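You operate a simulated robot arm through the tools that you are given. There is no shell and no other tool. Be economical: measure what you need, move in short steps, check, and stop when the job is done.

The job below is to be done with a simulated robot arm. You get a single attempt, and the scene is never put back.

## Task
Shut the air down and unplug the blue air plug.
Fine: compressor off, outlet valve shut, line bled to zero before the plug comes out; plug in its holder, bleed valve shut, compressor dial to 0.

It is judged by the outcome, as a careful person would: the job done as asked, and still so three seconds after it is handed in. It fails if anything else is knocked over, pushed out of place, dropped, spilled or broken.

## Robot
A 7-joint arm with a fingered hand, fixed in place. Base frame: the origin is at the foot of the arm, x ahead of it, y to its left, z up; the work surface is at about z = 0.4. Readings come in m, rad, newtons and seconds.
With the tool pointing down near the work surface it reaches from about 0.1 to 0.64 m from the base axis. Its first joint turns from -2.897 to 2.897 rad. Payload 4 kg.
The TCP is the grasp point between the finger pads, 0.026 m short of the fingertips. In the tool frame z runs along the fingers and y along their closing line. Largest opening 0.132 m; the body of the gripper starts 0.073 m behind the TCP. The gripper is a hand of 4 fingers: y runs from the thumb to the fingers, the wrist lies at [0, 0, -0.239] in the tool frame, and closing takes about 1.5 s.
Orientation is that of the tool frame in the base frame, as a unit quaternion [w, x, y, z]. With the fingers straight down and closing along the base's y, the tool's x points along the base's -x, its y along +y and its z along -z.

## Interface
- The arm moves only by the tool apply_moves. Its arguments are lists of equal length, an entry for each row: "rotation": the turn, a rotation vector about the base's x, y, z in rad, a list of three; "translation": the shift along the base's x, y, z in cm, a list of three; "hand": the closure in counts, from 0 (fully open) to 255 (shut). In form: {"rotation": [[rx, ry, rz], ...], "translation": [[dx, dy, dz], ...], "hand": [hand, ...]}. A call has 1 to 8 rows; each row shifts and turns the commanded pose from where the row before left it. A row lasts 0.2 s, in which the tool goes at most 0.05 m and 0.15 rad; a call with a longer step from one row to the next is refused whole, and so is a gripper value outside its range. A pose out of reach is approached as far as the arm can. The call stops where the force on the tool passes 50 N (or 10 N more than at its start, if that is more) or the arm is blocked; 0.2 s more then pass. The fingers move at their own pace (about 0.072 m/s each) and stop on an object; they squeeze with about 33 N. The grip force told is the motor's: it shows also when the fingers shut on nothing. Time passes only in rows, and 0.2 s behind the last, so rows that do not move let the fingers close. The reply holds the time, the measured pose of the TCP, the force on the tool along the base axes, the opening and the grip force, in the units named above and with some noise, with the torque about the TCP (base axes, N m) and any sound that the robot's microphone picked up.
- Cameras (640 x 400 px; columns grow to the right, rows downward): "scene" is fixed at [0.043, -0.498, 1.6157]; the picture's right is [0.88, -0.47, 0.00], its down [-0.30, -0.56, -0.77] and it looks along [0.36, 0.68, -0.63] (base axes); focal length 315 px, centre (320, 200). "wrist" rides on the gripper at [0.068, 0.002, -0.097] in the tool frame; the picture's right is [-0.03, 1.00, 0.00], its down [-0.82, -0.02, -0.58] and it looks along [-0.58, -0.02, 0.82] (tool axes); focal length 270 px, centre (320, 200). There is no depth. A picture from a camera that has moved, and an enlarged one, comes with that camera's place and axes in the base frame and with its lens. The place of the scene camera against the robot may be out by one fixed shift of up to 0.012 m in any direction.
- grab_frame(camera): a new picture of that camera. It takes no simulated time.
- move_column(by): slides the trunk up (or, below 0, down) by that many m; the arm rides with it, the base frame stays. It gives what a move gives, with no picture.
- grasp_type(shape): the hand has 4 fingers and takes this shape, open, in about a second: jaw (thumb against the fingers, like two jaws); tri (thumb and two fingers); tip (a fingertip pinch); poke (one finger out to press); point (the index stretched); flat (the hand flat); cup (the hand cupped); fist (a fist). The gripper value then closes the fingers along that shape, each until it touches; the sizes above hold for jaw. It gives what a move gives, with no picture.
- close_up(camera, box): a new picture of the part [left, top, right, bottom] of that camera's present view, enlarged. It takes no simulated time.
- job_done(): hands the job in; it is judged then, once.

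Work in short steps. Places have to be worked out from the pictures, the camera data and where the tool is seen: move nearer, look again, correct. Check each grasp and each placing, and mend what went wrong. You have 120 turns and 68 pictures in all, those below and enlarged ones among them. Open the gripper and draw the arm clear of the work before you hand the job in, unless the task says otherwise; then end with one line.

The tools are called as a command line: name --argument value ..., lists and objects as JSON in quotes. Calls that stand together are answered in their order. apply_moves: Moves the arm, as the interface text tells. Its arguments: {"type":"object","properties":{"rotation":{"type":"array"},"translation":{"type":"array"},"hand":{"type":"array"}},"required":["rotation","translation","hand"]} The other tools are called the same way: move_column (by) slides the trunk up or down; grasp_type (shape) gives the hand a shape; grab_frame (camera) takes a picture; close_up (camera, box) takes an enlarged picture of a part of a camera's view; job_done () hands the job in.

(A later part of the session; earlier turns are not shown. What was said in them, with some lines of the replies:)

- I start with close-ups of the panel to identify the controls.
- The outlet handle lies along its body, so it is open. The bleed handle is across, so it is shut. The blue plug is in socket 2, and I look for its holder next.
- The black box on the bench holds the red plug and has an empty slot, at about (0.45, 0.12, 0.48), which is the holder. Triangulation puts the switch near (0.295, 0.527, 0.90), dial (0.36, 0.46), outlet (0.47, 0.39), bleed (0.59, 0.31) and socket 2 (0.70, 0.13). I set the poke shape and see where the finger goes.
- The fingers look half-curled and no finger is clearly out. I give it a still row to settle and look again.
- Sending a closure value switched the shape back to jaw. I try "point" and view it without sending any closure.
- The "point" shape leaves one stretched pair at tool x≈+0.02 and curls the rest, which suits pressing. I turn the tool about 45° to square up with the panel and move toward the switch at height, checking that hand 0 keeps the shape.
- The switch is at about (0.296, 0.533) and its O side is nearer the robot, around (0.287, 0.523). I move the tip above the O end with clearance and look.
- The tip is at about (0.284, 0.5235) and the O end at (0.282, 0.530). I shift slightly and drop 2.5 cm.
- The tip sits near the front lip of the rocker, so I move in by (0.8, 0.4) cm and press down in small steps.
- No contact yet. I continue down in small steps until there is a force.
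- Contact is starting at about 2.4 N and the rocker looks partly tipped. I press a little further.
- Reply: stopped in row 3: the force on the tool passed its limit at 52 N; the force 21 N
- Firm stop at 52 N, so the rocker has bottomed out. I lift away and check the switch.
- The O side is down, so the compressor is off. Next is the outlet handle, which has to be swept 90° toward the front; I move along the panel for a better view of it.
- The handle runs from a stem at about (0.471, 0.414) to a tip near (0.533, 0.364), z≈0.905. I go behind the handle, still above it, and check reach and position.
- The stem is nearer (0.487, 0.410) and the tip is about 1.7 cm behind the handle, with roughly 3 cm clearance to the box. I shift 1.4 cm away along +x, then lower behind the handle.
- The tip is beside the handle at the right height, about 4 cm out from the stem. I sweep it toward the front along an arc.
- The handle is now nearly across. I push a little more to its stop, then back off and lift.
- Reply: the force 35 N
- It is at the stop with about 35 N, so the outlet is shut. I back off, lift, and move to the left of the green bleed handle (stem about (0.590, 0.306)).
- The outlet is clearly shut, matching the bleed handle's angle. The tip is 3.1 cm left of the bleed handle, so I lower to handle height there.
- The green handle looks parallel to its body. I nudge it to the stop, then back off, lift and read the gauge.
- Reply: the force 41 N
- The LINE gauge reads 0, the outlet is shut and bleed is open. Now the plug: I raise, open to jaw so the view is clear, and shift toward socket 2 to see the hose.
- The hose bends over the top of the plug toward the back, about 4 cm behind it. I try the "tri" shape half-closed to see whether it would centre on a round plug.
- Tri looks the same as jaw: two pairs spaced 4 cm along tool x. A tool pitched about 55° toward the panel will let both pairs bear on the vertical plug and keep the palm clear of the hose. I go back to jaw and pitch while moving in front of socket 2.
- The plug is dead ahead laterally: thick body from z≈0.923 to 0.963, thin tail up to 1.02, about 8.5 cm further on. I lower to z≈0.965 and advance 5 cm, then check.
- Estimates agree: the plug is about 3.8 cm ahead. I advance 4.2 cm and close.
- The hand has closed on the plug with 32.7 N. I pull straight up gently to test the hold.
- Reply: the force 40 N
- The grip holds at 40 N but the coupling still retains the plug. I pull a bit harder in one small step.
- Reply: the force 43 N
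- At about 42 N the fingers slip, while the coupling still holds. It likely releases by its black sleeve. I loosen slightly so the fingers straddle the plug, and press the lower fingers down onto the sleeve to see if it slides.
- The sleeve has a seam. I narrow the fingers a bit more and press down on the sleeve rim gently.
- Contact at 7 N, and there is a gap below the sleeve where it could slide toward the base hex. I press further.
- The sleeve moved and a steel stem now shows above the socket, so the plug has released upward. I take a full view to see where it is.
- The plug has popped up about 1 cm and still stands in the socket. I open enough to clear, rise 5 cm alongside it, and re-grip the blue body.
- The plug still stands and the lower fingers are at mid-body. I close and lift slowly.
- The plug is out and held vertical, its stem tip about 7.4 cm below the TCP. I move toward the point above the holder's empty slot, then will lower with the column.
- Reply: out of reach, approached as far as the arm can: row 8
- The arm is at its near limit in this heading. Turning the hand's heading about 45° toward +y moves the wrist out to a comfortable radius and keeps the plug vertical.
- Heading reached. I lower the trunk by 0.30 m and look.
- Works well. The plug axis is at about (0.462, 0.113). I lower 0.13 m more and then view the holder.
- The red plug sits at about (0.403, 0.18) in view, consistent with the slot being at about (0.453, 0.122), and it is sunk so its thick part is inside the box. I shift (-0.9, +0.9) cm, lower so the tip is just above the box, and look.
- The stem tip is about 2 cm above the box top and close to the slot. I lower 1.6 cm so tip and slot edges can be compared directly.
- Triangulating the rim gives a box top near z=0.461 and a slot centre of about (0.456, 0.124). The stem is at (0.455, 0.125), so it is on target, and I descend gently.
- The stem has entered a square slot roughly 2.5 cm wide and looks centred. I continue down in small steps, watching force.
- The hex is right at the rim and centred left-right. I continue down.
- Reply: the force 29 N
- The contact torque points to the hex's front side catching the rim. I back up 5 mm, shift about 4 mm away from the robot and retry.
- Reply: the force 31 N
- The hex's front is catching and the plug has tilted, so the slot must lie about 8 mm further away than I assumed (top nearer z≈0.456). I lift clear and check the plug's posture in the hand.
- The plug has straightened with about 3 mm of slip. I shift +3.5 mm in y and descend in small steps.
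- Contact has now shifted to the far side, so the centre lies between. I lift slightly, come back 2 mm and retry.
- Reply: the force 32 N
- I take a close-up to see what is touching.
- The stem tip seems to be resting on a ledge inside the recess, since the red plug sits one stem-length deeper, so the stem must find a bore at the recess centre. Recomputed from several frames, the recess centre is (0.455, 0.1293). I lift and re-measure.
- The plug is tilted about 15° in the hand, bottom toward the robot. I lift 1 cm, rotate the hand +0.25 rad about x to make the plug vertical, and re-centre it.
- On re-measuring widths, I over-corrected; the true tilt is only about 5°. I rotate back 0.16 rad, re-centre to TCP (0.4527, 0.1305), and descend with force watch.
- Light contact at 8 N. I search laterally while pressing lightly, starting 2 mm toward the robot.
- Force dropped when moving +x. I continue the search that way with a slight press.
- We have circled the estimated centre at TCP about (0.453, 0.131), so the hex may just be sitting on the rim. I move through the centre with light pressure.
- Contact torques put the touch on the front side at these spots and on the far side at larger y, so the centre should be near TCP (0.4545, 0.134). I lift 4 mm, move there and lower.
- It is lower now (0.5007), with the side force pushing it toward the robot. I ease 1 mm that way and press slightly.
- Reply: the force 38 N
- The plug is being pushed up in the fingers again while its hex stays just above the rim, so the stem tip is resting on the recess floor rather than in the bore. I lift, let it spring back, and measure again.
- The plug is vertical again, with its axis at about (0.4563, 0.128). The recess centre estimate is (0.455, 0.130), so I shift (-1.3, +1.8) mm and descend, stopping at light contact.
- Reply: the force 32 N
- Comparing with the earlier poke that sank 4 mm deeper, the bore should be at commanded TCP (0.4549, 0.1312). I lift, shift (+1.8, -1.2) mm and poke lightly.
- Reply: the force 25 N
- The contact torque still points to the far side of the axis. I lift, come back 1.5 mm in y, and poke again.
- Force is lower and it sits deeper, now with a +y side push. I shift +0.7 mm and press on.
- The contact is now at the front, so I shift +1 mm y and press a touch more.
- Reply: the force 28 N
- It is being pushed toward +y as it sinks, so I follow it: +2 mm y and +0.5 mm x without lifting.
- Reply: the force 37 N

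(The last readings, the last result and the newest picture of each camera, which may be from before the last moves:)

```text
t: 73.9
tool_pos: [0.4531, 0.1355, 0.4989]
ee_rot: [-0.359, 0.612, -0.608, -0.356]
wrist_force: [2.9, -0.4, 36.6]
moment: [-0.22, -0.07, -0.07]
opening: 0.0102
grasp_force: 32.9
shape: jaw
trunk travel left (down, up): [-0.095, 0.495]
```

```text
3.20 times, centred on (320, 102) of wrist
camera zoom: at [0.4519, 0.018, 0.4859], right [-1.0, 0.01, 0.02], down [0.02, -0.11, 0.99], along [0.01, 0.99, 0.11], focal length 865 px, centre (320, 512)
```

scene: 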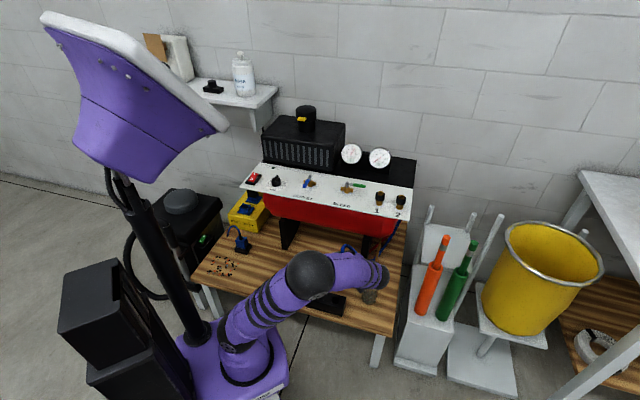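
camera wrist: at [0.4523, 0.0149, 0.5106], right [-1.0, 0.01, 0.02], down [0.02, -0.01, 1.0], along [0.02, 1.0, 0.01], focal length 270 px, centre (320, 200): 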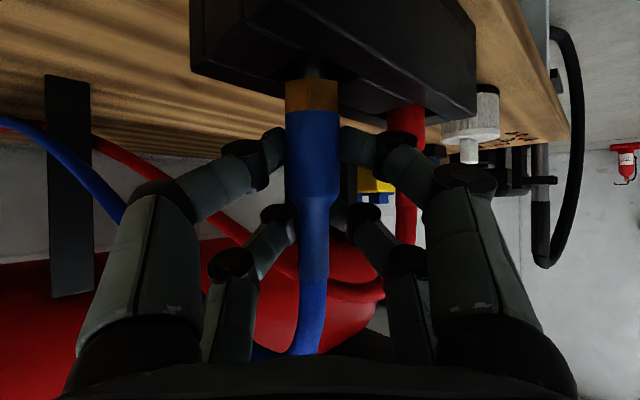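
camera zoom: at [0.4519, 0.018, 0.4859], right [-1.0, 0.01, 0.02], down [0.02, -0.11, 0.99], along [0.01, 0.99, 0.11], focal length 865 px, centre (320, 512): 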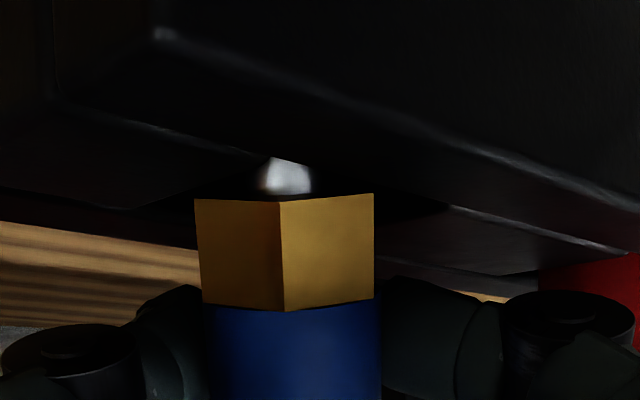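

The hand yields under load and tilts the plug, so the tip really is on the recess floor. I find the recess centre by feel instead: I lift so the stem hangs free inside the recess, then touch its walls gently.

apply_moves --rotation '[[0, 0, 0], [0, 0, 0], [0, 0, 0], [0, 0, 0]]' --translation '[[0, 0, 0.8], [-0.2, -0.1, 0.4], [0, 0, 0], [0, 0, 0]]' --hand '[255, 255, 255, 255]'

apply_moves --rotation '[[0, 0, 0], [0, 0, 0], [0, 0, 0], [0, 0, 0], [0, 0, 0]]' --translation '[[0.14, -0.14, 0], [0.14, -0.14, 0], [0.14, -0.14, 0], [0.14, -0.14, 0], [0, 0, 0]]' --hand '[255, 255, 255, 255, 255]'

```text
t: 74.9
tool_pos: [0.4521, 0.1329, 0.5086]
ee_rot: [-0.358, 0.611, -0.61, -0.356]
wrist_force: [0.0, 0.3, -0.5]
moment: [-0.01, 0.06, 0.01]
opening: 0.0098
grasp_force: 32.5
shape: jaw
trunk travel left (down, up): [-0.095, 0.495]
```

```text
t: 76.1
tool_pos: [0.4571, 0.1292, 0.5095]
ee_rot: [-0.357, 0.612, -0.609, -0.356]
wrist_force: [-1.0, 0.6, -0.1]
moment: [0.07, 0.06, 0.0]
opening: 0.0096
grasp_force: 33.1
shape: jaw
trunk travel left (down, up): [-0.095, 0.495]
```

apply_moves --rotation '[[0, 0, 0], [0, 0, 0], [0, 0, 0]]' --translation '[[0.1, -0.1, 0], [0.1, -0.1, 0], [0, 0, 0]]' --hand '[255, 255, 255]'

apply_moves --rotation '[[0, 0, 0], [0, 0, 0], [0, 0, 0], [0, 0, 0], [0, 0, 0], [0, 0, 0], [0, 0, 0], [0, 0, 0]]' --translation '[[-0.2, 0.2, 0], [-0.2, 0.2, 0], [-0.2, 0.2, 0], [-0.16, 0.16, 0], [-0.14, 0.14, 0], [-0.14, 0.14, 0], [-0.14, 0.14, 0], [0, 0, 0]]' --hand '[255, 255, 255, 255, 255, 255, 255, 255]'

```text
t: 76.9
tool_pos: [0.4591, 0.1276, 0.5095]
ee_rot: [-0.358, 0.612, -0.609, -0.356]
wrist_force: [-3.4, 2.6, 0.2]
moment: [0.14, 0.24, -0.03]
opening: 0.0093
grasp_force: 32.4
shape: jaw
trunk travel left (down, up): [-0.095, 0.495]
```

```text
t: 78.7
tool_pos: [0.4474, 0.1374, 0.5099]
ee_rot: [-0.358, 0.612, -0.609, -0.356]
wrist_force: [-0.1, -1.2, -1.5]
moment: [-0.02, 0.01, 0.02]
opening: 0.0095
grasp_force: 32.7
shape: jaw
trunk travel left (down, up): [-0.095, 0.495]
```

apply_moves --rotation '[[0, 0, 0], [0, 0, 0], [0, 0, 0]]' --translation '[[-0.14, 0.14, 0], [-0.14, 0.14, 0], [0, 0, 0]]' --hand '[255, 255, 255]'

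apply_moves --rotation '[[0, 0, 0], [0, 0, 0], [0, 0, 0]]' --translation '[[-0.1, 0.1, 0], [-0.1, 0.1, 0], [0, 0, 0]]' --hand '[255, 255, 255]'

```text
t: 79.5
tool_pos: [0.4456, 0.1403, 0.5091]
ee_rot: [-0.357, 0.612, -0.609, -0.357]
wrist_force: [0.9, -0.8, -1.3]
moment: [-0.04, -0.05, 0.01]
opening: 0.0093
grasp_force: 33.2
shape: jaw
trunk travel left (down, up): [-0.095, 0.495]
```

```text
t: 80.3
tool_pos: [0.4431, 0.143, 0.5095]
ee_rot: [-0.358, 0.612, -0.609, -0.356]
wrist_force: [3.3, -3.1, -1.1]
moment: [-0.14, -0.12, 0.03]
opening: 0.0095
grasp_force: 32.8
shape: jaw
trunk travel left (down, up): [-0.095, 0.495]
```

The walls along the panel direction are symmetric about an offset of (-0.07, +0.07) cm. I return there and feel along the other axis.

apply_moves --rotation '[[0, 0, 0], [0, 0, 0], [0, 0, 0], [0, 0, 0], [0, 0, 0], [0, 0, 0], [0, 0, 0], [0, 0, 0]]' --translation '[[0.3, -0.3, 0], [0.3, -0.3, 0], [0.23, -0.23, 0], [-0.2, -0.2, 0], [-0.2, -0.2, 0], [-0.15, -0.15, 0], [-0.15, -0.15, 0], [0, 0, 0]]' --hand '[255, 255, 255, 255, 255, 255, 255, 255]'

apply_moves --rotation '[[0, 0, 0], [0, 0, 0], [0, 0, 0], [0, 0, 0], [0, 0, 0], [0, 0, 0], [0, 0, 0], [0, 0, 0]]' --translation '[[0.2, 0.2, 0], [0.2, 0.2, 0], [0.2, 0.2, 0], [0.2, 0.2, 0], [0.2, 0.2, 0], [0.2, 0.2, 0], [0.2, 0.2, 0], [0, 0, 0]]' --hand '[255, 255, 255, 255, 255, 255, 255, 255]'

```text
t: 82.1
tool_pos: [0.445, 0.1293, 0.509]
ee_rot: [-0.358, 0.612, -0.61, -0.355]
wrist_force: [3.5, 2.8, 0.4]
moment: [0.14, -0.2, 0.03]
opening: 0.0094
grasp_force: 33.2
shape: jaw
trunk travel left (down, up): [-0.095, 0.495]
```

```text
t: 83.9
tool_pos: [0.4579, 0.1399, 0.5085]
ee_rot: [-0.358, 0.611, -0.61, -0.356]
wrist_force: [0.2, -0.3, 0.1]
moment: [0.0, 0.0, 0.01]
opening: 0.0094
grasp_force: 32.9
shape: jaw
trunk travel left (down, up): [-0.095, 0.495]
```

apply_moves --rotation '[[0, 0, 0], [0, 0, 0], [0, 0, 0]]' --translation '[[0.12, 0.12, 0], [0.12, 0.12, 0], [0, 0, 0]]' --hand '[255, 255, 255]'

apply_moves --rotation '[[0, 0, 0], [0, 0, 0], [0, 0, 0]]' --translation '[[0.1, 0.1, 0], [0.1, 0.1, 0], [0, 0, 0]]' --hand '[255, 255, 255]'

```text
t: 84.7
tool_pos: [0.4597, 0.1449, 0.5084]
ee_rot: [-0.358, 0.611, -0.61, -0.356]
wrist_force: [-3.2, -1.7, -0.4]
moment: [-0.08, 0.15, -0.03]
opening: 0.0095
grasp_force: 32.9
shape: jaw
trunk travel left (down, up): [-0.095, 0.495]
```

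```text
t: 85.5
tool_pos: [0.4631, 0.1471, 0.5091]
ee_rot: [-0.358, 0.612, -0.61, -0.356]
wrist_force: [-7.0, -4.7, 0.7]
moment: [-0.25, 0.33, -0.06]
opening: 0.0095
grasp_force: 33.0
shape: jaw
trunk travel left (down, up): [-0.095, 0.495]
```

The centre along that axis is 1.0 cm back from here. I return to the centre and lower lightly to find the bore.

apply_moves --rotation '[[0, 0, 0], [0, 0, 0], [0, 0, 0], [0, 0, 0], [0, 0, 0], [0, 0, 0], [0, 0, 0], [0, 0, 0]]' --translation '[[-0.3, -0.3, 0], [-0.3, -0.3, 0], [-0.4, -0.4, 0], [0, 0, 0], [0, 0, -0.3], [0, 0, -0.2], [0, 0, -0.2], [0, 0, 0]]' --hand '[255, 255, 255, 255, 255, 255, 255, 255]'

```text
t: 87.3
tool_pos: [0.4533, 0.1372, 0.5049]
ee_rot: [-0.36, 0.612, -0.608, -0.356]
wrist_force: [0.4, 0.2, 35.2]
moment: [0.13, 0.06, -0.04]
opening: 0.0096
grasp_force: 32.7
shape: jaw
trunk travel left (down, up): [-0.095, 0.495]
```

The contact is off-axis by about 7 mm, larger than the stem radius, so the hex is catching the rim on the left side with only about 1 mm clearance. I lift, shift 1.2 mm to the right and poke lightly.

apply_moves --rotation '[[0, 0, 0], [0, 0, 0], [0, 0, 0], [0, 0, 0], [0, 0, 0], [0, 0, 0]]' --translation '[[0, 0, 0.8], [0.09, -0.09, 0], [0, 0, 0], [0, 0, -0.3], [0, 0, -0.25], [0, 0, 0]]' --hand '[255, 255, 255, 255, 255, 255]'

```text
t: 88.7
tool_pos: [0.4532, 0.1346, 0.5054]
ee_rot: [-0.358, 0.612, -0.609, -0.356]
wrist_force: [0.6, -0.6, 14.6]
moment: [0.08, -0.02, -0.04]
opening: 0.0094
grasp_force: 33.2
shape: jaw
trunk travel left (down, up): [-0.095, 0.495]
```

Contact is at the +y side, so I shift -1.3 mm in y and poke again.

apply_moves --rotation '[[0, 0, 0], [0, 0, 0], [0, 0, 0], [0, 0, 0], [0, 0, 0], [0, 0, 0]]' --translation '[[0, 0, 0.6], [0.02, -0.13, 0], [0, 0, 0], [0, 0, -0.35], [0, 0, -0.25], [0, 0, 0]]' --hand '[255, 255, 255, 255, 255, 255]'

```text
t: 90.1
tool_pos: [0.4537, 0.1348, 0.5052]
ee_rot: [-0.358, 0.612, -0.608, -0.357]
wrist_force: [1.0, -1.4, 12.3]
moment: [0.03, -0.02, -0.01]
opening: 0.0097
grasp_force: 33.5
shape: jaw
trunk travel left (down, up): [-0.095, 0.495]
```

apply_moves --rotation '[[0, 0, 0], [0, 0, 0], [0, 0, 0], [0, 0, 0], [0, 0, 0], [0, 0, 0]]' --translation '[[0, 0, 0.6], [0.08, -0.14, 0], [0, 0, 0], [0, 0, -0.35], [0, 0, -0.25], [0, 0, 0]]' --hand '[255, 255, 255, 255, 255, 255]'

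```text
t: 91.5
tool_pos: [0.4544, 0.1318, 0.5057]
ee_rot: [-0.358, 0.612, -0.609, -0.356]
wrist_force: [-0.2, -0.2, -1.4]
moment: [0.03, 0.02, -0.01]
opening: 0.0093
grasp_force: 32.9
shape: jaw
trunk travel left (down, up): [-0.095, 0.495]
```

Free, with no contact at a height where it was blocked before. I continue down here in small steps.

apply_moves --rotation '[[0, 0, 0], [0, 0, 0], [0, 0, 0]]' --translation '[[0, 0, -0.2], [0, 0, -0.2], [0, 0, 0]]' --hand '[255, 255, 255]'

```text
t: 92.3
tool_pos: [0.4543, 0.1346, 0.502]
ee_rot: [-0.358, 0.612, -0.608, -0.357]
wrist_force: [-0.4, 3.5, 8.7]
moment: [0.04, -0.1, -0.01]
opening: 0.0095
grasp_force: 32.9
shape: jaw
trunk travel left (down, up): [-0.095, 0.495]
```

Now the touch is on the right (+R) side, so it is nearly centred. I shift 0.8 mm left and continue.

apply_moves --rotation '[[0, 0, 0], [0, 0, 0], [0, 0, 0], [0, 0, 0]]' --translation '[[0, 0, 0.2], [-0.05, 0.06, 0], [0, 0, -0.2], [0, 0, -0.2]]' --hand '[255, 255, 255, 255]'

```text
t: 93.3
tool_pos: [0.4535, 0.1348, 0.5006]
ee_rot: [-0.36, 0.612, -0.608, -0.357]
wrist_force: [1.7, 6.3, 19.4]
moment: [-0.01, -0.01, -0.01]
opening: 0.0093
grasp_force: 32.7
shape: jaw
trunk travel left (down, up): [-0.095, 0.495]
```

Now it is the front side, so I shift +0.9 mm in y and retry.

apply_moves --rotation '[[0, 0, 0], [0, 0, 0], [0, 0, 0], [0, 0, 0], [0, 0, 0]]' --translation '[[0, 0, 0.4], [0.04, 0.08, 0], [0, 0, 0], [0, 0, -0.2], [0, 0, -0.2]]' --hand '[255, 255, 255, 255, 255]'

```text
t: 94.5
tool_pos: [0.4541, 0.1364, 0.5012]
ee_rot: [-0.358, 0.612, -0.608, -0.356]
wrist_force: [-1.8, 0.7, 18.1]
moment: [-0.13, 0.04, 0.0]
opening: 0.0096
grasp_force: 32.9
shape: jaw
trunk travel left (down, up): [-0.095, 0.495]
```

It is close now. I dither in a small square while pressing lightly to let the hex drop in.

apply_moves --rotation '[[0, 0, 0], [0, 0, 0], [0, 0, 0], [0, 0, 0], [0, 0, 0], [0, 0, 0], [0, 0, 0], [0, 0, 0]]' --translation '[[0.1, 0, 0], [0, 0.1, 0], [-0.1, 0, -0.05], [-0.1, 0, 0], [0, -0.1, 0], [0, -0.1, -0.05], [0.1, 0, 0], [0, 0.1, 0]]' --hand '[255, 255, 255, 255, 255, 255, 255, 255]'

```text
t: 96.3
tool_pos: [0.4545, 0.1349, 0.4995]
ee_rot: [-0.358, 0.612, -0.608, -0.357]
wrist_force: [-2.0, 9.4, 24.2]
moment: [0.11, 0.1, 0.0]
opening: 0.0093
grasp_force: 32.9
shape: jaw
trunk travel left (down, up): [-0.095, 0.495]
```

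I unload and loosen the fingers slightly so the plug can settle by itself inside the cage of the fingers, and look.

apply_moves --rotation '[[0, 0, 0], [0, 0, 0], [0, 0, 0], [0, 0, 0], [0, 0, 0]]' --translation '[[0, 0, 0.25], [0, 0, 0], [0, 0, 0], [0, 0, 0], [0, 0, 0]]' --hand '[255, 200, 200, 200, 200]'

grab_frame --camera "wrist"

```text
t: 97.5
tool_pos: [0.4561, 0.1339, 0.5004]
ee_rot: [-0.356, 0.612, -0.61, -0.355]
wrist_force: [0.6, -0.7, -1.1]
moment: [0.0, -0.04, -0.02]
opening: 0.0285
grasp_force: 0.0
shape: jaw
trunk travel left (down, up): [-0.095, 0.495]
```

```text
2 pictures are left
camera wrist: at [0.4541, 0.0159, 0.4873], right [-1.0, 0.01, 0.02], down [0.02, -0.1, 0.99], along [0.01, 0.99, 0.1], focal length 270 px, centre (320, 200)
```

wrist: 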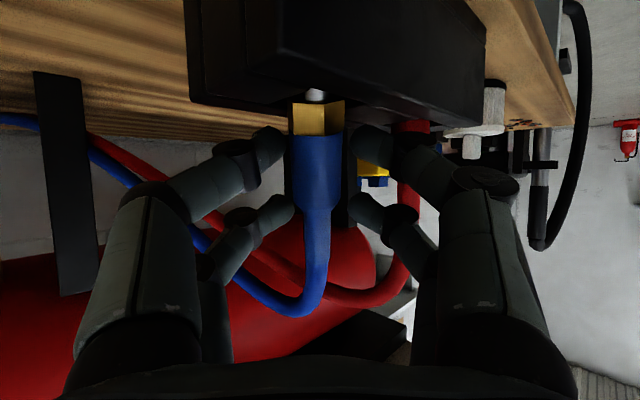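

The freed plug leans about 25–30° with its top pulled back by the hose, its rear hex edge resting on the rim and stem in the recess. I pitch the hand to re-grip it nearly square to its axis, then will rotate it upright.

apply_moves --rotation '[[0, 0, 0], [-0.1, 0, 0], [-0.1, 0, 0], [-0.1, 0, 0], [0, 0, 0]]' --translation '[[0, 0, 0.3], [0, 0.85, 0.15], [0, 0.85, 0.15], [0, 0.85, 0.15], [0, 0, 0]]' --hand '[170, 170, 170, 170, 170]'

apply_moves --rotation '[[0, 0, 0], [0, 0, 0], [0, 0, 0], [0, 0, 0], [0, 0, 0], [0, 0, 0]]' --translation '[[0, 0, 0], [0, 0, 0], [0, 0, 0], [0, 0, 0], [0, 0, 0], [0, 0, 0]]' --hand '[255, 255, 255, 255, 255, 255]'

```text
t: 98.7
tool_pos: [0.4549, 0.1607, 0.5076]
ee_rot: [-0.26, 0.659, -0.656, -0.26]
wrist_force: [-0.1, -0.8, 0.3]
moment: [0.0, -0.02, 0.0]
opening: 0.0437
grasp_force: 0.2
shape: jaw
trunk travel left (down, up): [-0.095, 0.495]
```

```text
t: 100.1
tool_pos: [0.4556, 0.1612, 0.5079]
ee_rot: [-0.262, 0.658, -0.656, -0.261]
wrist_force: [1.0, -0.4, 0.1]
moment: [0.01, 0.03, 0.0]
opening: 0.0008
grasp_force: 33.2
shape: jaw
trunk travel left (down, up): [-0.095, 0.495]
```

The opening reads 0.0008, less than for the earlier grips, so the hold is doubtful. I spend one picture to see it.

grab_frame --camera "wrist"

```text
1 pictures are left
camera wrist: at [0.4535, 0.0448, 0.5313], right [-1.0, 0.02, 0.01], down [0.02, 0.2, 0.98], along [0.01, 0.98, -0.2], focal length 270 px, centre (320, 200)
```

wrist: 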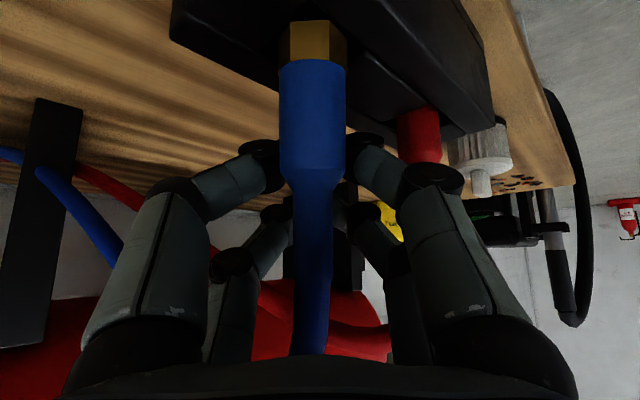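

The fingers closed behind the plug: it leans only about 16° and stands nearer, axis y≈0.133 at z≈0.503. I open, come back 2.4 cm along -y so the fingers straddle it, and close.

apply_moves --rotation '[[0, 0, 0], [0, 0, 0], [0, 0, 0], [0, 0, 0], [0, 0, 0], [0, 0, 0], [0, 0, 0], [0, 0, 0]]' --translation '[[0, 0, 0], [0, 0, 0], [0, 0, 0], [0, -0.6, 0], [0, -0.6, 0], [0, -0.6, 0], [0, -0.6, -0.2], [0, 0, 0]]' --hand '[170, 170, 170, 170, 170, 170, 170, 170]'

apply_moves --rotation '[[0, 0, 0], [0, 0, 0], [0, 0, 0], [0, 0, 0], [0, 0, 0], [0, 0, 0]]' --translation '[[0, 0, 0], [0, 0, 0], [0, 0, 0], [0, 0, 0], [0, 0, 0], [0, 0, 0]]' --hand '[255, 255, 255, 255, 255, 255]'

```text
t: 101.9
tool_pos: [0.4538, 0.137, 0.5039]
ee_rot: [-0.262, 0.658, -0.655, -0.261]
wrist_force: [-0.8, -0.2, 0.6]
moment: [0.01, 0.0, 0.01]
opening: 0.0433
grasp_force: 0.0
shape: jaw
trunk travel left (down, up): [-0.095, 0.495]
```

```text
t: 103.3
tool_pos: [0.4533, 0.1349, 0.5049]
ee_rot: [-0.261, 0.658, -0.656, -0.26]
wrist_force: [1.0, -17.4, 3.2]
moment: [-0.67, -0.07, -0.04]
opening: 0.0113
grasp_force: 33.1
shape: jaw
trunk travel left (down, up): [-0.095, 0.495]
```

Gripped (opening 0.0113), but a -17 N side load appears near rim height. I follow it by moving -3 mm in y to relieve it.

apply_moves --rotation '[[0, 0, 0], [0, 0, 0], [0, 0, 0]]' --translation '[[0, -0.2, 0], [0, -0.15, 0], [0, 0, 0]]' --hand '[255, 255, 255]'

```text
t: 104.1
tool_pos: [0.4549, 0.1329, 0.5063]
ee_rot: [-0.262, 0.659, -0.655, -0.262]
wrist_force: [4.3, -4.3, -2.4]
moment: [-0.2, -0.18, -0.11]
opening: 0.0109
grasp_force: 33.1
shape: jaw
trunk travel left (down, up): [-0.095, 0.495]
```

Relieved to about 4 N, and the plug seems engaged in the recess. I follow the remaining side force and press down lightly.

apply_moves --rotation '[[0, 0, 0], [0, 0, 0], [0, 0, 0], [0, 0, 0]]' --translation '[[0.12, -0.12, 0], [0, 0, -0.2], [0, 0, -0.2], [0, 0, 0]]' --hand '[255, 255, 255, 255]'

```text
t: 105.1
tool_pos: [0.4547, 0.132, 0.5037]
ee_rot: [-0.263, 0.659, -0.655, -0.261]
wrist_force: [-6.5, -1.9, 24.9]
moment: [-0.09, 0.29, 0.04]
opening: 0.0111
grasp_force: 33.2
shape: jaw
trunk travel left (down, up): [-0.095, 0.495]
```

I lift a little, rotate the plug upright by 0.28 rad about the hex, move it toward the recess centre, and poke lightly.

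apply_moves --rotation '[[0, 0, 0], [0.14, 0, 0], [0.14, 0, 0], [0, 0, 0], [0, 0, 0], [0, 0, 0]]' --translation '[[0, 0, 0.6], [0, -0.6, 0.1], [0, -0.6, 0.05], [0, 0.4, 0], [0, 0, -0.2], [0, 0, 0]]' --hand '[255, 255, 255, 255, 255, 255]'

```text
t: 106.5
tool_pos: [0.4569, 0.1225, 0.5077]
ee_rot: [-0.352, 0.615, -0.613, -0.349]
wrist_force: [-5.0, -18.2, 7.3]
moment: [-0.89, 0.24, 0.22]
opening: 0.0111
grasp_force: 33.6
shape: jaw
trunk travel left (down, up): [-0.095, 0.495]
```

A strong -y push at rim height: I follow it -4 mm in y and read again.

apply_moves --rotation '[[0, 0, 0], [0, 0, 0], [0, 0, 0]]' --translation '[[-0.05, -0.3, 0], [-0.05, -0.2, 0], [0, 0, 0]]' --hand '[255, 255, 255]'

```text
t: 107.3
tool_pos: [0.455, 0.1198, 0.5077]
ee_rot: [-0.351, 0.615, -0.613, -0.35]
wrist_force: [1.5, -3.1, -1.6]
moment: [-0.26, -0.16, -0.04]
opening: 0.0108
grasp_force: 33.1
shape: jaw
trunk travel left (down, up): [-0.095, 0.495]
```

Nearly relieved. I press down gently here.

apply_moves --rotation '[[0, 0, 0], [0, 0, 0], [0, 0, 0], [0, 0, 0]]' --translation '[[0, -0.05, -0.2], [0, 0, -0.2], [0, 0, -0.2], [0, 0, 0]]' --hand '[255, 255, 255, 255]'

```text
t: 108.3
tool_pos: [0.4548, 0.1169, 0.5026]
ee_rot: [-0.353, 0.615, -0.613, -0.349]
wrist_force: [-1.3, -5.3, 11.1]
moment: [-0.1, -0.01, 0.01]
opening: 0.0108
grasp_force: 33.3
shape: jaw
trunk travel left (down, up): [-0.095, 0.495]
```

apply_moves --rotation '[[0, 0, 0], [0, 0, 0], [0, 0, 0], [0, 0, 0]]' --translation '[[0, 0, 0.15], [-0.03, -0.2, 0], [0, 0, -0.2], [0, 0, -0.2]]' --hand '[255, 255, 255, 255]'

```text
t: 109.3
tool_pos: [0.4537, 0.1143, 0.4999]
ee_rot: [-0.353, 0.615, -0.612, -0.349]
wrist_force: [1.0, -5.0, 19.8]
moment: [0.02, -0.06, -0.04]
opening: 0.0107
grasp_force: 32.8
shape: jaw
trunk travel left (down, up): [-0.095, 0.495]
```

It is going lower each time and still touching at the rear. I continue: -2 mm y, press again.

apply_moves --rotation '[[0, 0, 0], [0, 0, 0], [0, 0, 0], [0, 0, 0], [0, 0, 0]]' --translation '[[0, 0, 0.2], [0, -0.2, 0], [0, 0, -0.2], [0, 0, -0.2], [0, 0, -0.1]]' --hand '[255, 255, 255, 255, 255]'

```text
t: 110.5
tool_pos: [0.4541, 0.1119, 0.4949]
ee_rot: [0.352, -0.614, 0.614, 0.348]
wrist_force: [-4.0, -21.4, 15.9]
moment: [-0.82, -0.05, -0.05]
opening: 0.01
grasp_force: 33.4
shape: jaw
trunk travel left (down, up): [-0.095, 0.495]
```

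A strong side load with less vertical force suggests the hex has entered. I relieve sideways -3.5 mm and press slightly.

apply_moves --rotation '[[0, 0, 0], [0, 0, 0], [0, 0, 0], [0, 0, 0]]' --translation '[[0, -0.2, 0], [0, -0.15, 0], [0, 0, -0.15], [0, 0, 0]]' --hand '[255, 255, 255, 255]'

```text
t: 111.5
tool_pos: [0.4538, 0.1093, 0.4947]
ee_rot: [-0.352, 0.615, -0.612, -0.35]
wrist_force: [3.4, -16.6, 14.5]
moment: [-0.69, -0.25, -0.14]
opening: 0.0102
grasp_force: 33.1
shape: jaw
trunk travel left (down, up): [-0.095, 0.495]
```

apply_moves --rotation '[[0, 0, 0], [0, 0, 0], [0, 0, 0], [0, 0, 0]]' --translation '[[0.03, -0.3, 0], [0.03, -0.3, 0], [0, 0, -0.2], [0, 0, 0]]' --hand '[255, 255, 255, 255]'

```text
t: 112.5
tool_pos: [0.4533, 0.1056, 0.4938]
ee_rot: [-0.352, 0.616, -0.611, -0.351]
wrist_force: [-3.5, -6.1, 20.9]
moment: [-0.22, -0.11, -0.02]
opening: 0.0083
grasp_force: 33.1
shape: jaw
trunk travel left (down, up): [-0.095, 0.495]
```

The fingers are sliding relative to the plug, so the plug itself is now held by the recess. I open, rise around its tail, and will push down on its shoulder with the fingers half-closed, as I did with the sleeve.

apply_moves --rotation '[[0, 0, 0], [0, 0, 0], [0, 0, 0], [0, 0, 0], [0, 0, 0], [0, 0, 0], [0, 0, 0], [0, 0, 0]]' --translation '[[0, 0, 0], [0, 0, 0], [0, 0, 0], [0, 0.5, 1.5], [0, 0.8, 1.5], [0, 0.8, 1.5], [0, 0.5, 1.0], [0, 0, 0]]' --hand '[160, 160, 160, 160, 160, 160, 160, 160]'

apply_moves --rotation '[[0, 0, 0], [0, 0, 0], [0, 0, 0], [0, 0, 0], [0, 0, 0], [0, 0, 0], [0, 0, 0], [0, 0, 0]]' --translation '[[0, 0, 0], [0, 0, 0], [0, 0, 0], [0, 0, -0.6], [0, 0, -0.6], [0, 0, -0.5], [0, 0, -0.5], [0, 0, -0.3]]' --hand '[221, 221, 221, 221, 221, 221, 221, 221]'

```text
t: 114.3
tool_pos: [0.455, 0.132, 0.5454]
ee_rot: [-0.351, 0.616, -0.612, -0.35]
wrist_force: [0.7, 0.4, -0.3]
moment: [-0.01, 0.01, 0.0]
opening: 0.049
grasp_force: 0.0
shape: jaw
trunk travel left (down, up): [-0.095, 0.495]
```

```text
t: 116.1
tool_pos: [0.4536, 0.131, 0.5223]
ee_rot: [-0.351, 0.616, -0.613, -0.349]
wrist_force: [0.6, -0.4, 0.3]
moment: [0.01, 0.01, -0.01]
opening: 0.0178
grasp_force: 0.0
shape: jaw
trunk travel left (down, up): [-0.095, 0.495]
```

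No contact down to finger height of about 0.485, so the shoulder may already be at its seated level. I continue down gently.

apply_moves --rotation '[[0, 0, 0], [0, 0, 0], [0, 0, 0], [0, 0, 0]]' --translation '[[0, 0, -0.4], [0, 0, -0.3], [0, 0, -0.3], [0, 0, -0.3]]' --hand '[221, 221, 221, 221]'

```text
t: 117.1
tool_pos: [0.4544, 0.1307, 0.5087]
ee_rot: [-0.351, 0.616, -0.612, -0.35]
wrist_force: [0.0, -0.2, 0.3]
moment: [0.0, -0.02, 0.01]
opening: 0.0178
grasp_force: 0.1
shape: jaw
trunk travel left (down, up): [-0.095, 0.495]
```

Still nothing. I close to feel what lies between the fingers.

apply_moves --rotation '[[0, 0, 0], [0, 0, 0], [0, 0, 0], [0, 0, 0]]' --translation '[[0, 0, 0], [0, 0, 0], [0, 0, 0], [0, 0, 0]]' --hand '[255, 255, 255, 255]'

```text
t: 118.1
tool_pos: [0.4534, 0.1326, 0.51]
ee_rot: [-0.351, 0.615, -0.612, -0.351]
wrist_force: [2.3, 15.8, -0.2]
moment: [0.42, 0.03, 0.12]
opening: 0.0
grasp_force: 32.9
shape: jaw
trunk travel left (down, up): [-0.095, 0.495]
```

Contact torque places the plug at about y=0.128 with its tapered shoulder near z≈0.483, the same level as the seated red plug, so the plug appears to be down in its slot. I open wide and withdraw straight back, then up.

apply_moves --rotation '[[0, 0, 0], [0, 0, 0], [0, 0, 0], [0, 0, 0], [0, 0, 0], [0, 0, 0], [0, 0, 0], [0, 0, 0]]' --translation '[[0, 0, 0], [0, 0, 0], [0, 0, 0], [0, -2, 0], [0, -3, 0], [0, -3, 0.5], [0, -1, 3], [0, 0, 4]]' --hand '[120, 120, 120, 120, 120, 120, 120, 120]'

move_column --by 0.43

```text
t: 119.9
tool_pos: [0.4551, 0.0401, 0.5829]
ee_rot: [-0.351, 0.616, -0.612, -0.351]
wrist_force: [-0.8, -0.1, -0.1]
moment: [0.02, 0.01, 0.04]
opening: 0.0694
grasp_force: 0.1
shape: jaw
trunk travel left (down, up): [-0.095, 0.495]
```

```text
refused: 0.43 is not a number from -0.4 to 0.4
```

move_column --by 0.4

apply_moves --rotation '[[0, 0, -0.131], [0, 0, -0.131], [0, 0, -0.131], [0, 0, -0.131], [0, 0, -0.131], [0, 0, -0.131]]' --translation '[[0, 0, 2], [0, 0, 2], [0, 0, 2], [0, 0, 2], [0, 0, 2], [0, 0, 1]]' --hand '[0, 0, 0, 0, 0, 0]'

```text
t: 123.7
tool_pos: [0.4563, 0.0394, 0.9834]
ee_rot: [-0.352, 0.615, -0.614, -0.349]
wrist_force: [0.2, -0.9, -0.3]
moment: [-0.01, 0.0, -0.02]
opening: 0.0696
grasp_force: 0.0
shape: jaw
trunk travel left (down, up): [-0.495, 0.095]
```

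```text
t: 125.1
tool_pos: [0.4564, 0.0401, 1.0944]
ee_rot: [0.458, -0.333, 0.802, 0.188]
wrist_force: [-0.1, 0.2, 0.5]
moment: [0.01, 0.03, 0.01]
opening: 0.1319
grasp_force: 0.1
shape: jaw
trunk travel left (down, up): [-0.495, 0.095]
```

The arm is back up. Next is shutting the bleed. I take the point shape, keep a slight outward tilt of 0.25 rad for reach, and move above and behind the bleed handle.

grasp_type --shape "point"

apply_moves --rotation '[[-0.0917, 0.093, 0], [-0.0917, 0.093, 0], [-0.0917, 0.093, 0], [-0.0917, 0.093, 0], [-0.0917, 0.093, 0], [-0.0917, 0.093, 0], [0, 0, 0], [0, 0, 0]]' --translation '[[2.41, 3.25, -0.8], [2.41, 3.25, -1], [2.41, 3.25, -1.2], [2.41, 3.25, -1.4], [2.41, 3.25, -1.5], [2.41, 3.25, -1.5], [2.41, 3.25, -1.5], [2.41, 3.25, -2]]' --hand '[0, 0, 0, 0, 0, 0, 0, 0]'

```text
t: 126.0
tool_pos: [0.4567, 0.0388, 1.0932]
ee_rot: [0.458, -0.334, 0.802, 0.188]
wrist_force: [-0.5, 0.6, 0.3]
moment: [0.02, -0.02, -0.02]
opening: 0.0
grasp_force: 0.1
shape: point
trunk travel left (down, up): [-0.495, 0.095]
```

```text
t: 127.8
tool_pos: [0.6479, 0.2995, 0.9846]
ee_rot: [0.116, -0.38, 0.916, 0.05]
wrist_force: [-0.4, -0.5, -0.8]
moment: [0.01, -0.03, 0.01]
opening: 0.0003
grasp_force: 0.0
shape: point
trunk travel left (down, up): [-0.495, 0.095]
```

In position. I lower 6 cm behind the handle.

apply_moves --rotation '[[0, 0, 0], [0, 0, 0], [0, 0, 0]]' --translation '[[0.1, 0.1, -2], [0.1, 0.1, -2], [0, 0, -2]]' --hand '[0, 0, 0]'

apply_moves --rotation '[[0, 0, 0], [0, 0, 0], [0, 0, 0], [0, 0, 0], [0, 0, 0], [0, 0, 0], [0, 0, 0]]' --translation '[[-1.1, -1.5, 0], [-1.27, -1.25, 0], [-1.08, -0.54, 0], [-1.16, -0.24, 0], [-1.16, 0.04, 0], [-1.12, 0.43, 0], [-0.5, 0.45, 0]]' --hand '[0, 0, 0, 0, 0, 0, 0]'

apply_moves --rotation '[[0, 0, 0], [0, 0, 0], [0, 0, 0], [0, 0, 0]]' --translation '[[-0.4, 0.4, 0], [-0.3, 0.3, 0], [-0.25, 0.25, 0], [0, 0, 0]]' --hand '[0, 0, 0, 0]'

```text
t: 128.6
tool_pos: [0.651, 0.3007, 0.9219]
ee_rot: [0.117, -0.38, 0.916, 0.05]
wrist_force: [-0.2, 0.6, 0.2]
moment: [-0.06, 0.0, -0.03]
opening: 0.0001
grasp_force: 0.1
shape: point
trunk travel left (down, up): [-0.495, 0.095]
```

```text
t: 130.2
tool_pos: [0.5814, 0.2709, 0.9249]
ee_rot: [0.119, -0.377, 0.917, 0.048]
wrist_force: [23.5, -16.4, 6.0]
moment: [-0.4, -0.38, 0.34]
opening: 0.0
grasp_force: 0.0
shape: point
trunk travel left (down, up): [-0.495, 0.095]
```

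```text
t: 131.2
tool_pos: [0.576, 0.2759, 0.9241]
ee_rot: [0.122, -0.375, 0.918, 0.045]
wrist_force: [35.8, -30.7, 5.1]
moment: [-0.71, -0.65, 0.7]
opening: 0.0
grasp_force: 0.1
shape: point
trunk travel left (down, up): [-0.495, 0.095]
```

The handle hit its stop at the front with 47 N, so the bleed is shut. Now the dial: re-triangulated to (0.3685, 0.476), z≈0.87, and 0 lies 135° counter-clockwise of the present setting. I back off, lift, straighten the tool, and take the jaw shape.

apply_moves --rotation '[[0, 0, 0], [0, 0, 0], [-0.0875, 0.089, 0], [-0.0875, 0.089, 0], [0, 0, 0]]' --translation '[[0.9, -0.9, 0], [0, 0, 3.5], [0, 0, 3.5], [-2, 1.5, 2], [0, 0, 0]]' --hand '[0, 0, 0, 0, 0]'

grasp_type --shape "jaw"

```text
t: 132.4
tool_pos: [0.5572, 0.2917, 1.0172]
ee_rot: [0.0, -0.382, 0.924, 0.003]
wrist_force: [0.5, 0.3, 0.1]
moment: [-0.02, -0.04, 0.03]
opening: 0.0001
grasp_force: 0.0
shape: point
trunk travel left (down, up): [-0.495, 0.095]
```

```text
t: 133.3
tool_pos: [0.5574, 0.2906, 1.0165]
ee_rot: [0.001, -0.384, 0.924, 0.004]
wrist_force: [0.0, -0.2, -0.3]
moment: [-0.01, -0.01, 0.01]
opening: 0.1316
grasp_force: 0.0
shape: jaw
trunk travel left (down, up): [-0.495, 0.095]
```

apply_moves --rotation '[[0, 0, -0.131], [0, 0, -0.131], [0, 0, -0.131], [0, 0, -0.131], [0, 0, -0.131], [0, 0, -0.131], [0, 0, 0]]' --translation '[[-3.15, 3.09, 0], [-3.15, 3.09, 0], [-3.15, 3.09, -0.5], [-3.15, 3.09, -0.5], [-3.15, 3.09, -1], [-3.15, 3.09, -1], [0, 0, 0]]' --hand '[70, 70, 70, 70, 70, 70, 70]'

apply_moves --rotation '[[0, 0, 0], [0, 0, 0], [0, 0, 0], [0, 0, 0], [0, 0, 0]]' --translation '[[0, 0, -3], [0, 0, -2.5], [0, 0, -1.5], [0, 0, -1], [0, 0, -0.7]]' --hand '[70, 70, 70, 70, 70]'

```text
t: 134.9
tool_pos: [0.3648, 0.4751, 0.982]
ee_rot: [0.003, 0.001, 1.0, 0.003]
wrist_force: [-0.9, 0.4, -0.7]
moment: [-0.02, 0.01, -0.04]
opening: 0.0957
grasp_force: 0.1
shape: jaw
trunk travel left (down, up): [-0.495, 0.095]
```

```text
t: 136.1
tool_pos: [0.367, 0.4769, 0.8955]
ee_rot: [0.001, 0.001, 1.0, 0.003]
wrist_force: [-0.8, 0.0, -0.9]
moment: [0.0, -0.01, 0.02]
opening: 0.0959
grasp_force: 0.0
shape: jaw
trunk travel left (down, up): [-0.495, 0.095]
```

No contact at TCP z=0.8955. I close on the knob.

apply_moves --rotation '[[0, 0, 0], [0, 0, 0], [0, 0, 0], [0, 0, 0], [0, 0, 0], [0, 0, 0]]' --translation '[[0, 0, 0], [0, 0, 0], [0, 0, 0], [0, 0, 0], [0, 0, 0], [0, 0, 0]]' --hand '[255, 255, 255, 255, 255, 255]'

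```text
t: 137.5
tool_pos: [0.3671, 0.4766, 0.8949]
ee_rot: [0.002, 0.001, 1.0, 0.003]
wrist_force: [0.1, 2.5, -4.2]
moment: [0.08, 0.03, -0.01]
opening: 0.0061
grasp_force: 32.8
shape: jaw
trunk travel left (down, up): [-0.495, 0.095]
```

The fingers hold the knob's fin (opening 0.006), which is now aligned with the tool's x axis. I rotate counter-clockwise and watch the torque.

apply_moves --rotation '[[0, 0, 0.131], [0, 0, 0.131], [0, 0, 0.131], [0, 0, 0.131], [0, 0, 0.131], [0, 0, 0.131], [0, 0, 0.131], [0, 0, 0.131]]' --translation '[[0, 0, 0], [0, 0, 0], [0, 0, 0], [0, 0, 0], [0, 0, 0], [0, 0, 0], [0, 0, 0], [0, 0, 0]]' --hand '[255, 255, 255, 255, 255, 255, 255, 255]'

apply_moves --rotation '[[0, 0, 0.131], [0, 0, 0.131], [0, 0, 0.131], [0, 0, 0.131], [0, 0, 0.131], [0, 0, 0.131], [0, 0, 0.131], [0, 0, 0.131]]' --translation '[[0, 0, 0], [0, 0, 0], [0, 0, 0], [0, 0, 0], [0, 0, 0], [0, 0, 0], [0, 0, 0], [0, 0, 0]]' --hand '[255, 255, 255, 255, 255, 255, 255, 255]'

```text
t: 139.3
tool_pos: [0.3686, 0.4747, 0.8971]
ee_rot: [0.0, -0.499, 0.866, 0.003]
wrist_force: [3.1, -15.1, -10.7]
moment: [-0.41, -0.13, -0.08]
opening: 0.0058
grasp_force: 33.5
shape: jaw
trunk travel left (down, up): [-0.495, 0.095]
```

```text
t: 141.1
tool_pos: [0.3719, 0.4743, 0.8966]
ee_rot: [0.002, 0.866, -0.499, -0.003]
wrist_force: [19.3, -22.9, -17.1]
moment: [-0.51, -0.52, -0.05]
opening: 0.0052
grasp_force: 32.9
shape: jaw
trunk travel left (down, up): [-0.495, 0.095]
```

It is turning, but a side load shows the knob axis is off the TCP. I keep rotating while following the load.

apply_moves --rotation '[[0, 0, 0], [0, 0, 0.131], [0, 0, 0.131], [0, 0, 0.131], [0, 0, 0.131], [0, 0, 0]]' --translation '[[0.2, -0.25, -0.1], [0.05, -0.03, 0], [0.05, 0, 0], [0.05, 0, 0], [0.05, 0, 0], [0, 0, 0]]' --hand '[255, 255, 255, 255, 255, 255]'

```text
t: 142.5
tool_pos: [0.3688, 0.4751, 0.8966]
ee_rot: [0.003, 0.967, -0.255, -0.005]
wrist_force: [-12.7, -6.8, -4.3]
moment: [-0.15, 0.25, -0.34]
opening: 0.0017
grasp_force: 32.9
shape: jaw
trunk travel left (down, up): [-0.495, 0.095]
```

A resisting torque of -0.34 N·m indicates the knob is against its end stop at 0. I open, lift and withdraw to about the starting place.

apply_moves --rotation '[[0, 0, 0], [0, 0, 0], [0, 0, 0], [0, 0, 0], [0, 0, 0], [0, 0, 0]]' --translation '[[0, 0, 0], [0, 0, 0], [0, 0, 0], [0, 0, 3], [0, 0, 4], [0, 0, 4]]' --hand '[120, 120, 120, 120, 120, 120]'

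apply_moves --rotation '[[0, 0, -0.131], [0, 0, -0.131], [0, 0, -0.131], [0, 0, -0.131], [0, 0, -0.131], [0, 0, -0.131], [0, 0, -0.131], [0, 0, -0.131]]' --translation '[[-0.6, -2.8, 2], [-0.6, -2.8, 2], [-0.6, -2.8, 2], [-0.6, -2.8, 2], [-0.6, -2.8, 2], [-0.6, -2.8, 2], [-0.6, -2.8, 2], [-0.6, -2.8, 2]]' --hand '[0, 0, 0, 0, 0, 0, 0, 0]'

close_up --camera "scene" --box '[235, 150, 435, 325]'

```text
t: 143.9
tool_pos: [0.3735, 0.4736, 1.0047]
ee_rot: [0.002, 0.966, -0.258, -0.004]
wrist_force: [0.5, 1.3, -0.5]
moment: [0.02, 0.04, -0.04]
opening: 0.0692
grasp_force: 0.1
shape: jaw
trunk travel left (down, up): [-0.495, 0.095]
```

```text
t: 145.7
tool_pos: [0.325, 0.2495, 1.1643]
ee_rot: [0.001, -0.707, 0.708, 0.007]
wrist_force: [0.5, -0.2, 0.2]
moment: [0.0, -0.02, 0.01]
opening: 0.1317
grasp_force: 0.0
shape: jaw
trunk travel left (down, up): [-0.495, 0.095]
```

```text
2.29 times, centred on (335, 238) of scene
camera zoom: at [0.043, -0.498, 1.6157], right [0.88, -0.47, 0.0], down [-0.3, -0.56, -0.77], along [0.36, 0.68, -0.63], focal length 720 px, centre (286, 114)
```

zoom: 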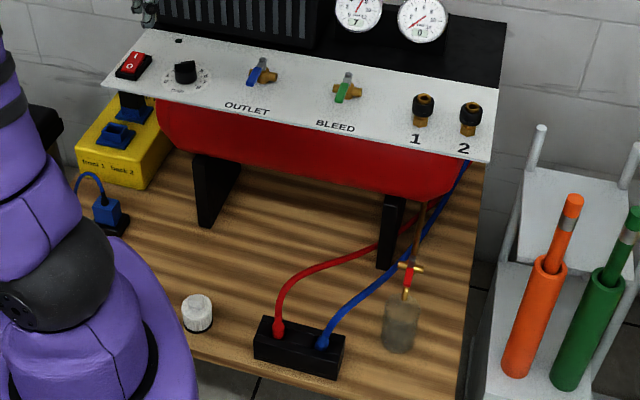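

The blue plug sits in its holder level with the red one, both valves are shut, and LINE reads 0. The dial's pointer cannot be read clearly here and the fingers may have slipped near the end, so I go back, re-grip the fin at the heading where it aligns with 0, and turn it onto its stop again.

apply_moves --rotation '[[0, 0, -0.131], [0, 0, -0.131], [0, 0, -0.131], [0, 0, -0.131], [0, 0, -0.131], [0, 0, -0.131], [0, 0, -0.131], [0, 0, -0.131]]' --translation '[[0.55, 2.8, -2], [0.55, 2.8, -2], [0.55, 2.8, -2], [0.55, 2.8, -2], [0.55, 2.8, -2], [0.55, 2.8, -2], [0.55, 2.8, -2], [0.55, 2.8, -2]]' --hand '[70, 70, 70, 70, 70, 70, 70, 70]'

apply_moves --rotation '[[0, 0, -0.131], [0, 0, -0.131], [0, 0, -0.131], [0, 0, -0.131], [0, 0, 0]]' --translation '[[0, 0, 0], [0, 0, 0], [0, 0, 0], [0, 0, 0], [0, 0, 0]]' --hand '[70, 70, 70, 70, 70]'

```text
t: 147.5
tool_pos: [0.3679, 0.4721, 1.0034]
ee_rot: [0.0, -0.258, 0.966, 0.003]
wrist_force: [-0.1, 0.8, -0.5]
moment: [-0.02, 0.04, 0.03]
opening: 0.096
grasp_force: 0.1
shape: jaw
trunk travel left (down, up): [-0.495, 0.095]
```

```text
t: 148.7
tool_pos: [0.3681, 0.4727, 1.0058]
ee_rot: [0.002, 0.001, 1.0, 0.003]
wrist_force: [0.7, -0.1, 0.1]
moment: [-0.01, 0.04, -0.01]
opening: 0.096
grasp_force: 0.1
shape: jaw
trunk travel left (down, up): [-0.495, 0.095]
```

Over the dial at heading 0. I lower to z≈0.896, close on the fin, then turn counter-clockwise to the stop.

apply_moves --rotation '[[0, 0, 0], [0, 0, 0], [0, 0, 0], [0, 0, 0], [0, 0, 0]]' --translation '[[0, 0.2, -3.5], [0, 0, -3], [0, 0, -2], [0, 0, -1.5], [0, 0, -0.9]]' --hand '[70, 70, 70, 70, 70]'

apply_moves --rotation '[[0, 0, 0], [0, 0, 0], [0, 0, 0], [0, 0, 0], [0, 0, 0], [0, 0, 0], [0, 0, 0]]' --translation '[[0, 0, 0], [0, 0, 0], [0, 0, 0], [0, 0, 0], [0, 0, 0], [0, 0, 0], [0, 0, 0]]' --hand '[255, 255, 255, 255, 255, 255, 255]'

apply_moves --rotation '[[0, 0, 0.1], [0, 0, 0.1], [0, 0, 0.1], [0, 0, 0]]' --translation '[[0, 0, 0], [0, 0, 0], [0, 0, 0], [0, 0, 0]]' --hand '[255, 255, 255, 255]'

```text
t: 149.9
tool_pos: [0.3668, 0.474, 0.8967]
ee_rot: [0.002, 0.001, 1.0, 0.002]
wrist_force: [0.4, 0.0, -0.5]
moment: [0.02, 0.0, 0.0]
opening: 0.0959
grasp_force: 0.2
shape: jaw
trunk travel left (down, up): [-0.495, 0.095]
```

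```text
t: 151.5
tool_pos: [0.3674, 0.4742, 0.8974]
ee_rot: [0.002, 0.001, 1.0, 0.003]
wrist_force: [3.0, 1.4, -4.1]
moment: [-0.04, -0.05, -0.03]
opening: 0.0028
grasp_force: 32.7
shape: jaw
trunk travel left (down, up): [-0.495, 0.095]
```

```text
t: 152.5
tool_pos: [0.3677, 0.4762, 0.8977]
ee_rot: [0.004, -0.15, 0.989, 0.004]
wrist_force: [9.3, 6.7, -0.9]
moment: [0.08, -0.05, -0.56]
opening: 0.0011
grasp_force: 32.8
shape: jaw
trunk travel left (down, up): [-0.495, 0.095]
```

Turning meets a firm stop immediately (-0.56 N·m, against -0.08 when it turned freely), so the dial is at its 0 end. I open, lift and withdraw.

apply_moves --rotation '[[0, 0, 0], [0, 0, 0], [0, 0, 0], [0, 0, 0], [0, 0, 0], [0, 0, 0], [0, 0, 0]]' --translation '[[0, 0, 0], [0, 0, 0], [0, 0, 0], [0, 0, 0], [0, 0, 3], [0, 0, 4], [0, 0, 4]]' --hand '[100, 100, 100, 100, 100, 100, 100]'

apply_moves --rotation '[[0, 0, 0], [0, 0, 0], [0, 0, 0], [0, 0, 0], [0, 0, 0], [0, 0, 0], [0, 0, 0], [0, 0, 0]]' --translation '[[-0.6, -2.8, 2], [-0.6, -2.8, 2], [-0.6, -2.8, 2], [-0.6, -2.8, 2], [-0.6, -2.8, 2], [-0.6, -2.8, 2], [-0.6, -2.8, 2], [-0.6, -2.8, 2]]' --hand '[0, 0, 0, 0, 0, 0, 0, 0]'

job_done

```text
t: 154.1
tool_pos: [0.3652, 0.4749, 1.0087]
ee_rot: [0.002, -0.149, 0.989, 0.003]
wrist_force: [-0.4, 0.3, 0.1]
moment: [0.0, -0.01, 0.01]
opening: 0.0799
grasp_force: 0.0
shape: jaw
trunk travel left (down, up): [-0.495, 0.095]
```

```text
t: 156.1
tool_pos: [0.3365, 0.2275, 1.1744]
ee_rot: [-0.009, -0.117, 0.993, 0.031]
wrist_force: [0.9, -0.7, 0.2]
moment: [0.01, 0.02, -0.01]
opening: 0.1319
grasp_force: 0.1
shape: jaw
trunk travel left (down, up): [-0.495, 0.095]
stopped in row 8: the arm was blocked; the commanded pose is now the measured one
```

```text
The job is handed in.
```

The job is handed in: compressor off, outlet shut, line bled to 0 before the plug came out, blue plug in its holder and bleed shut; the dial is judged at 0 from its end stop only, not read by eye, and the last row of the final withdrawal was reported as blocked.
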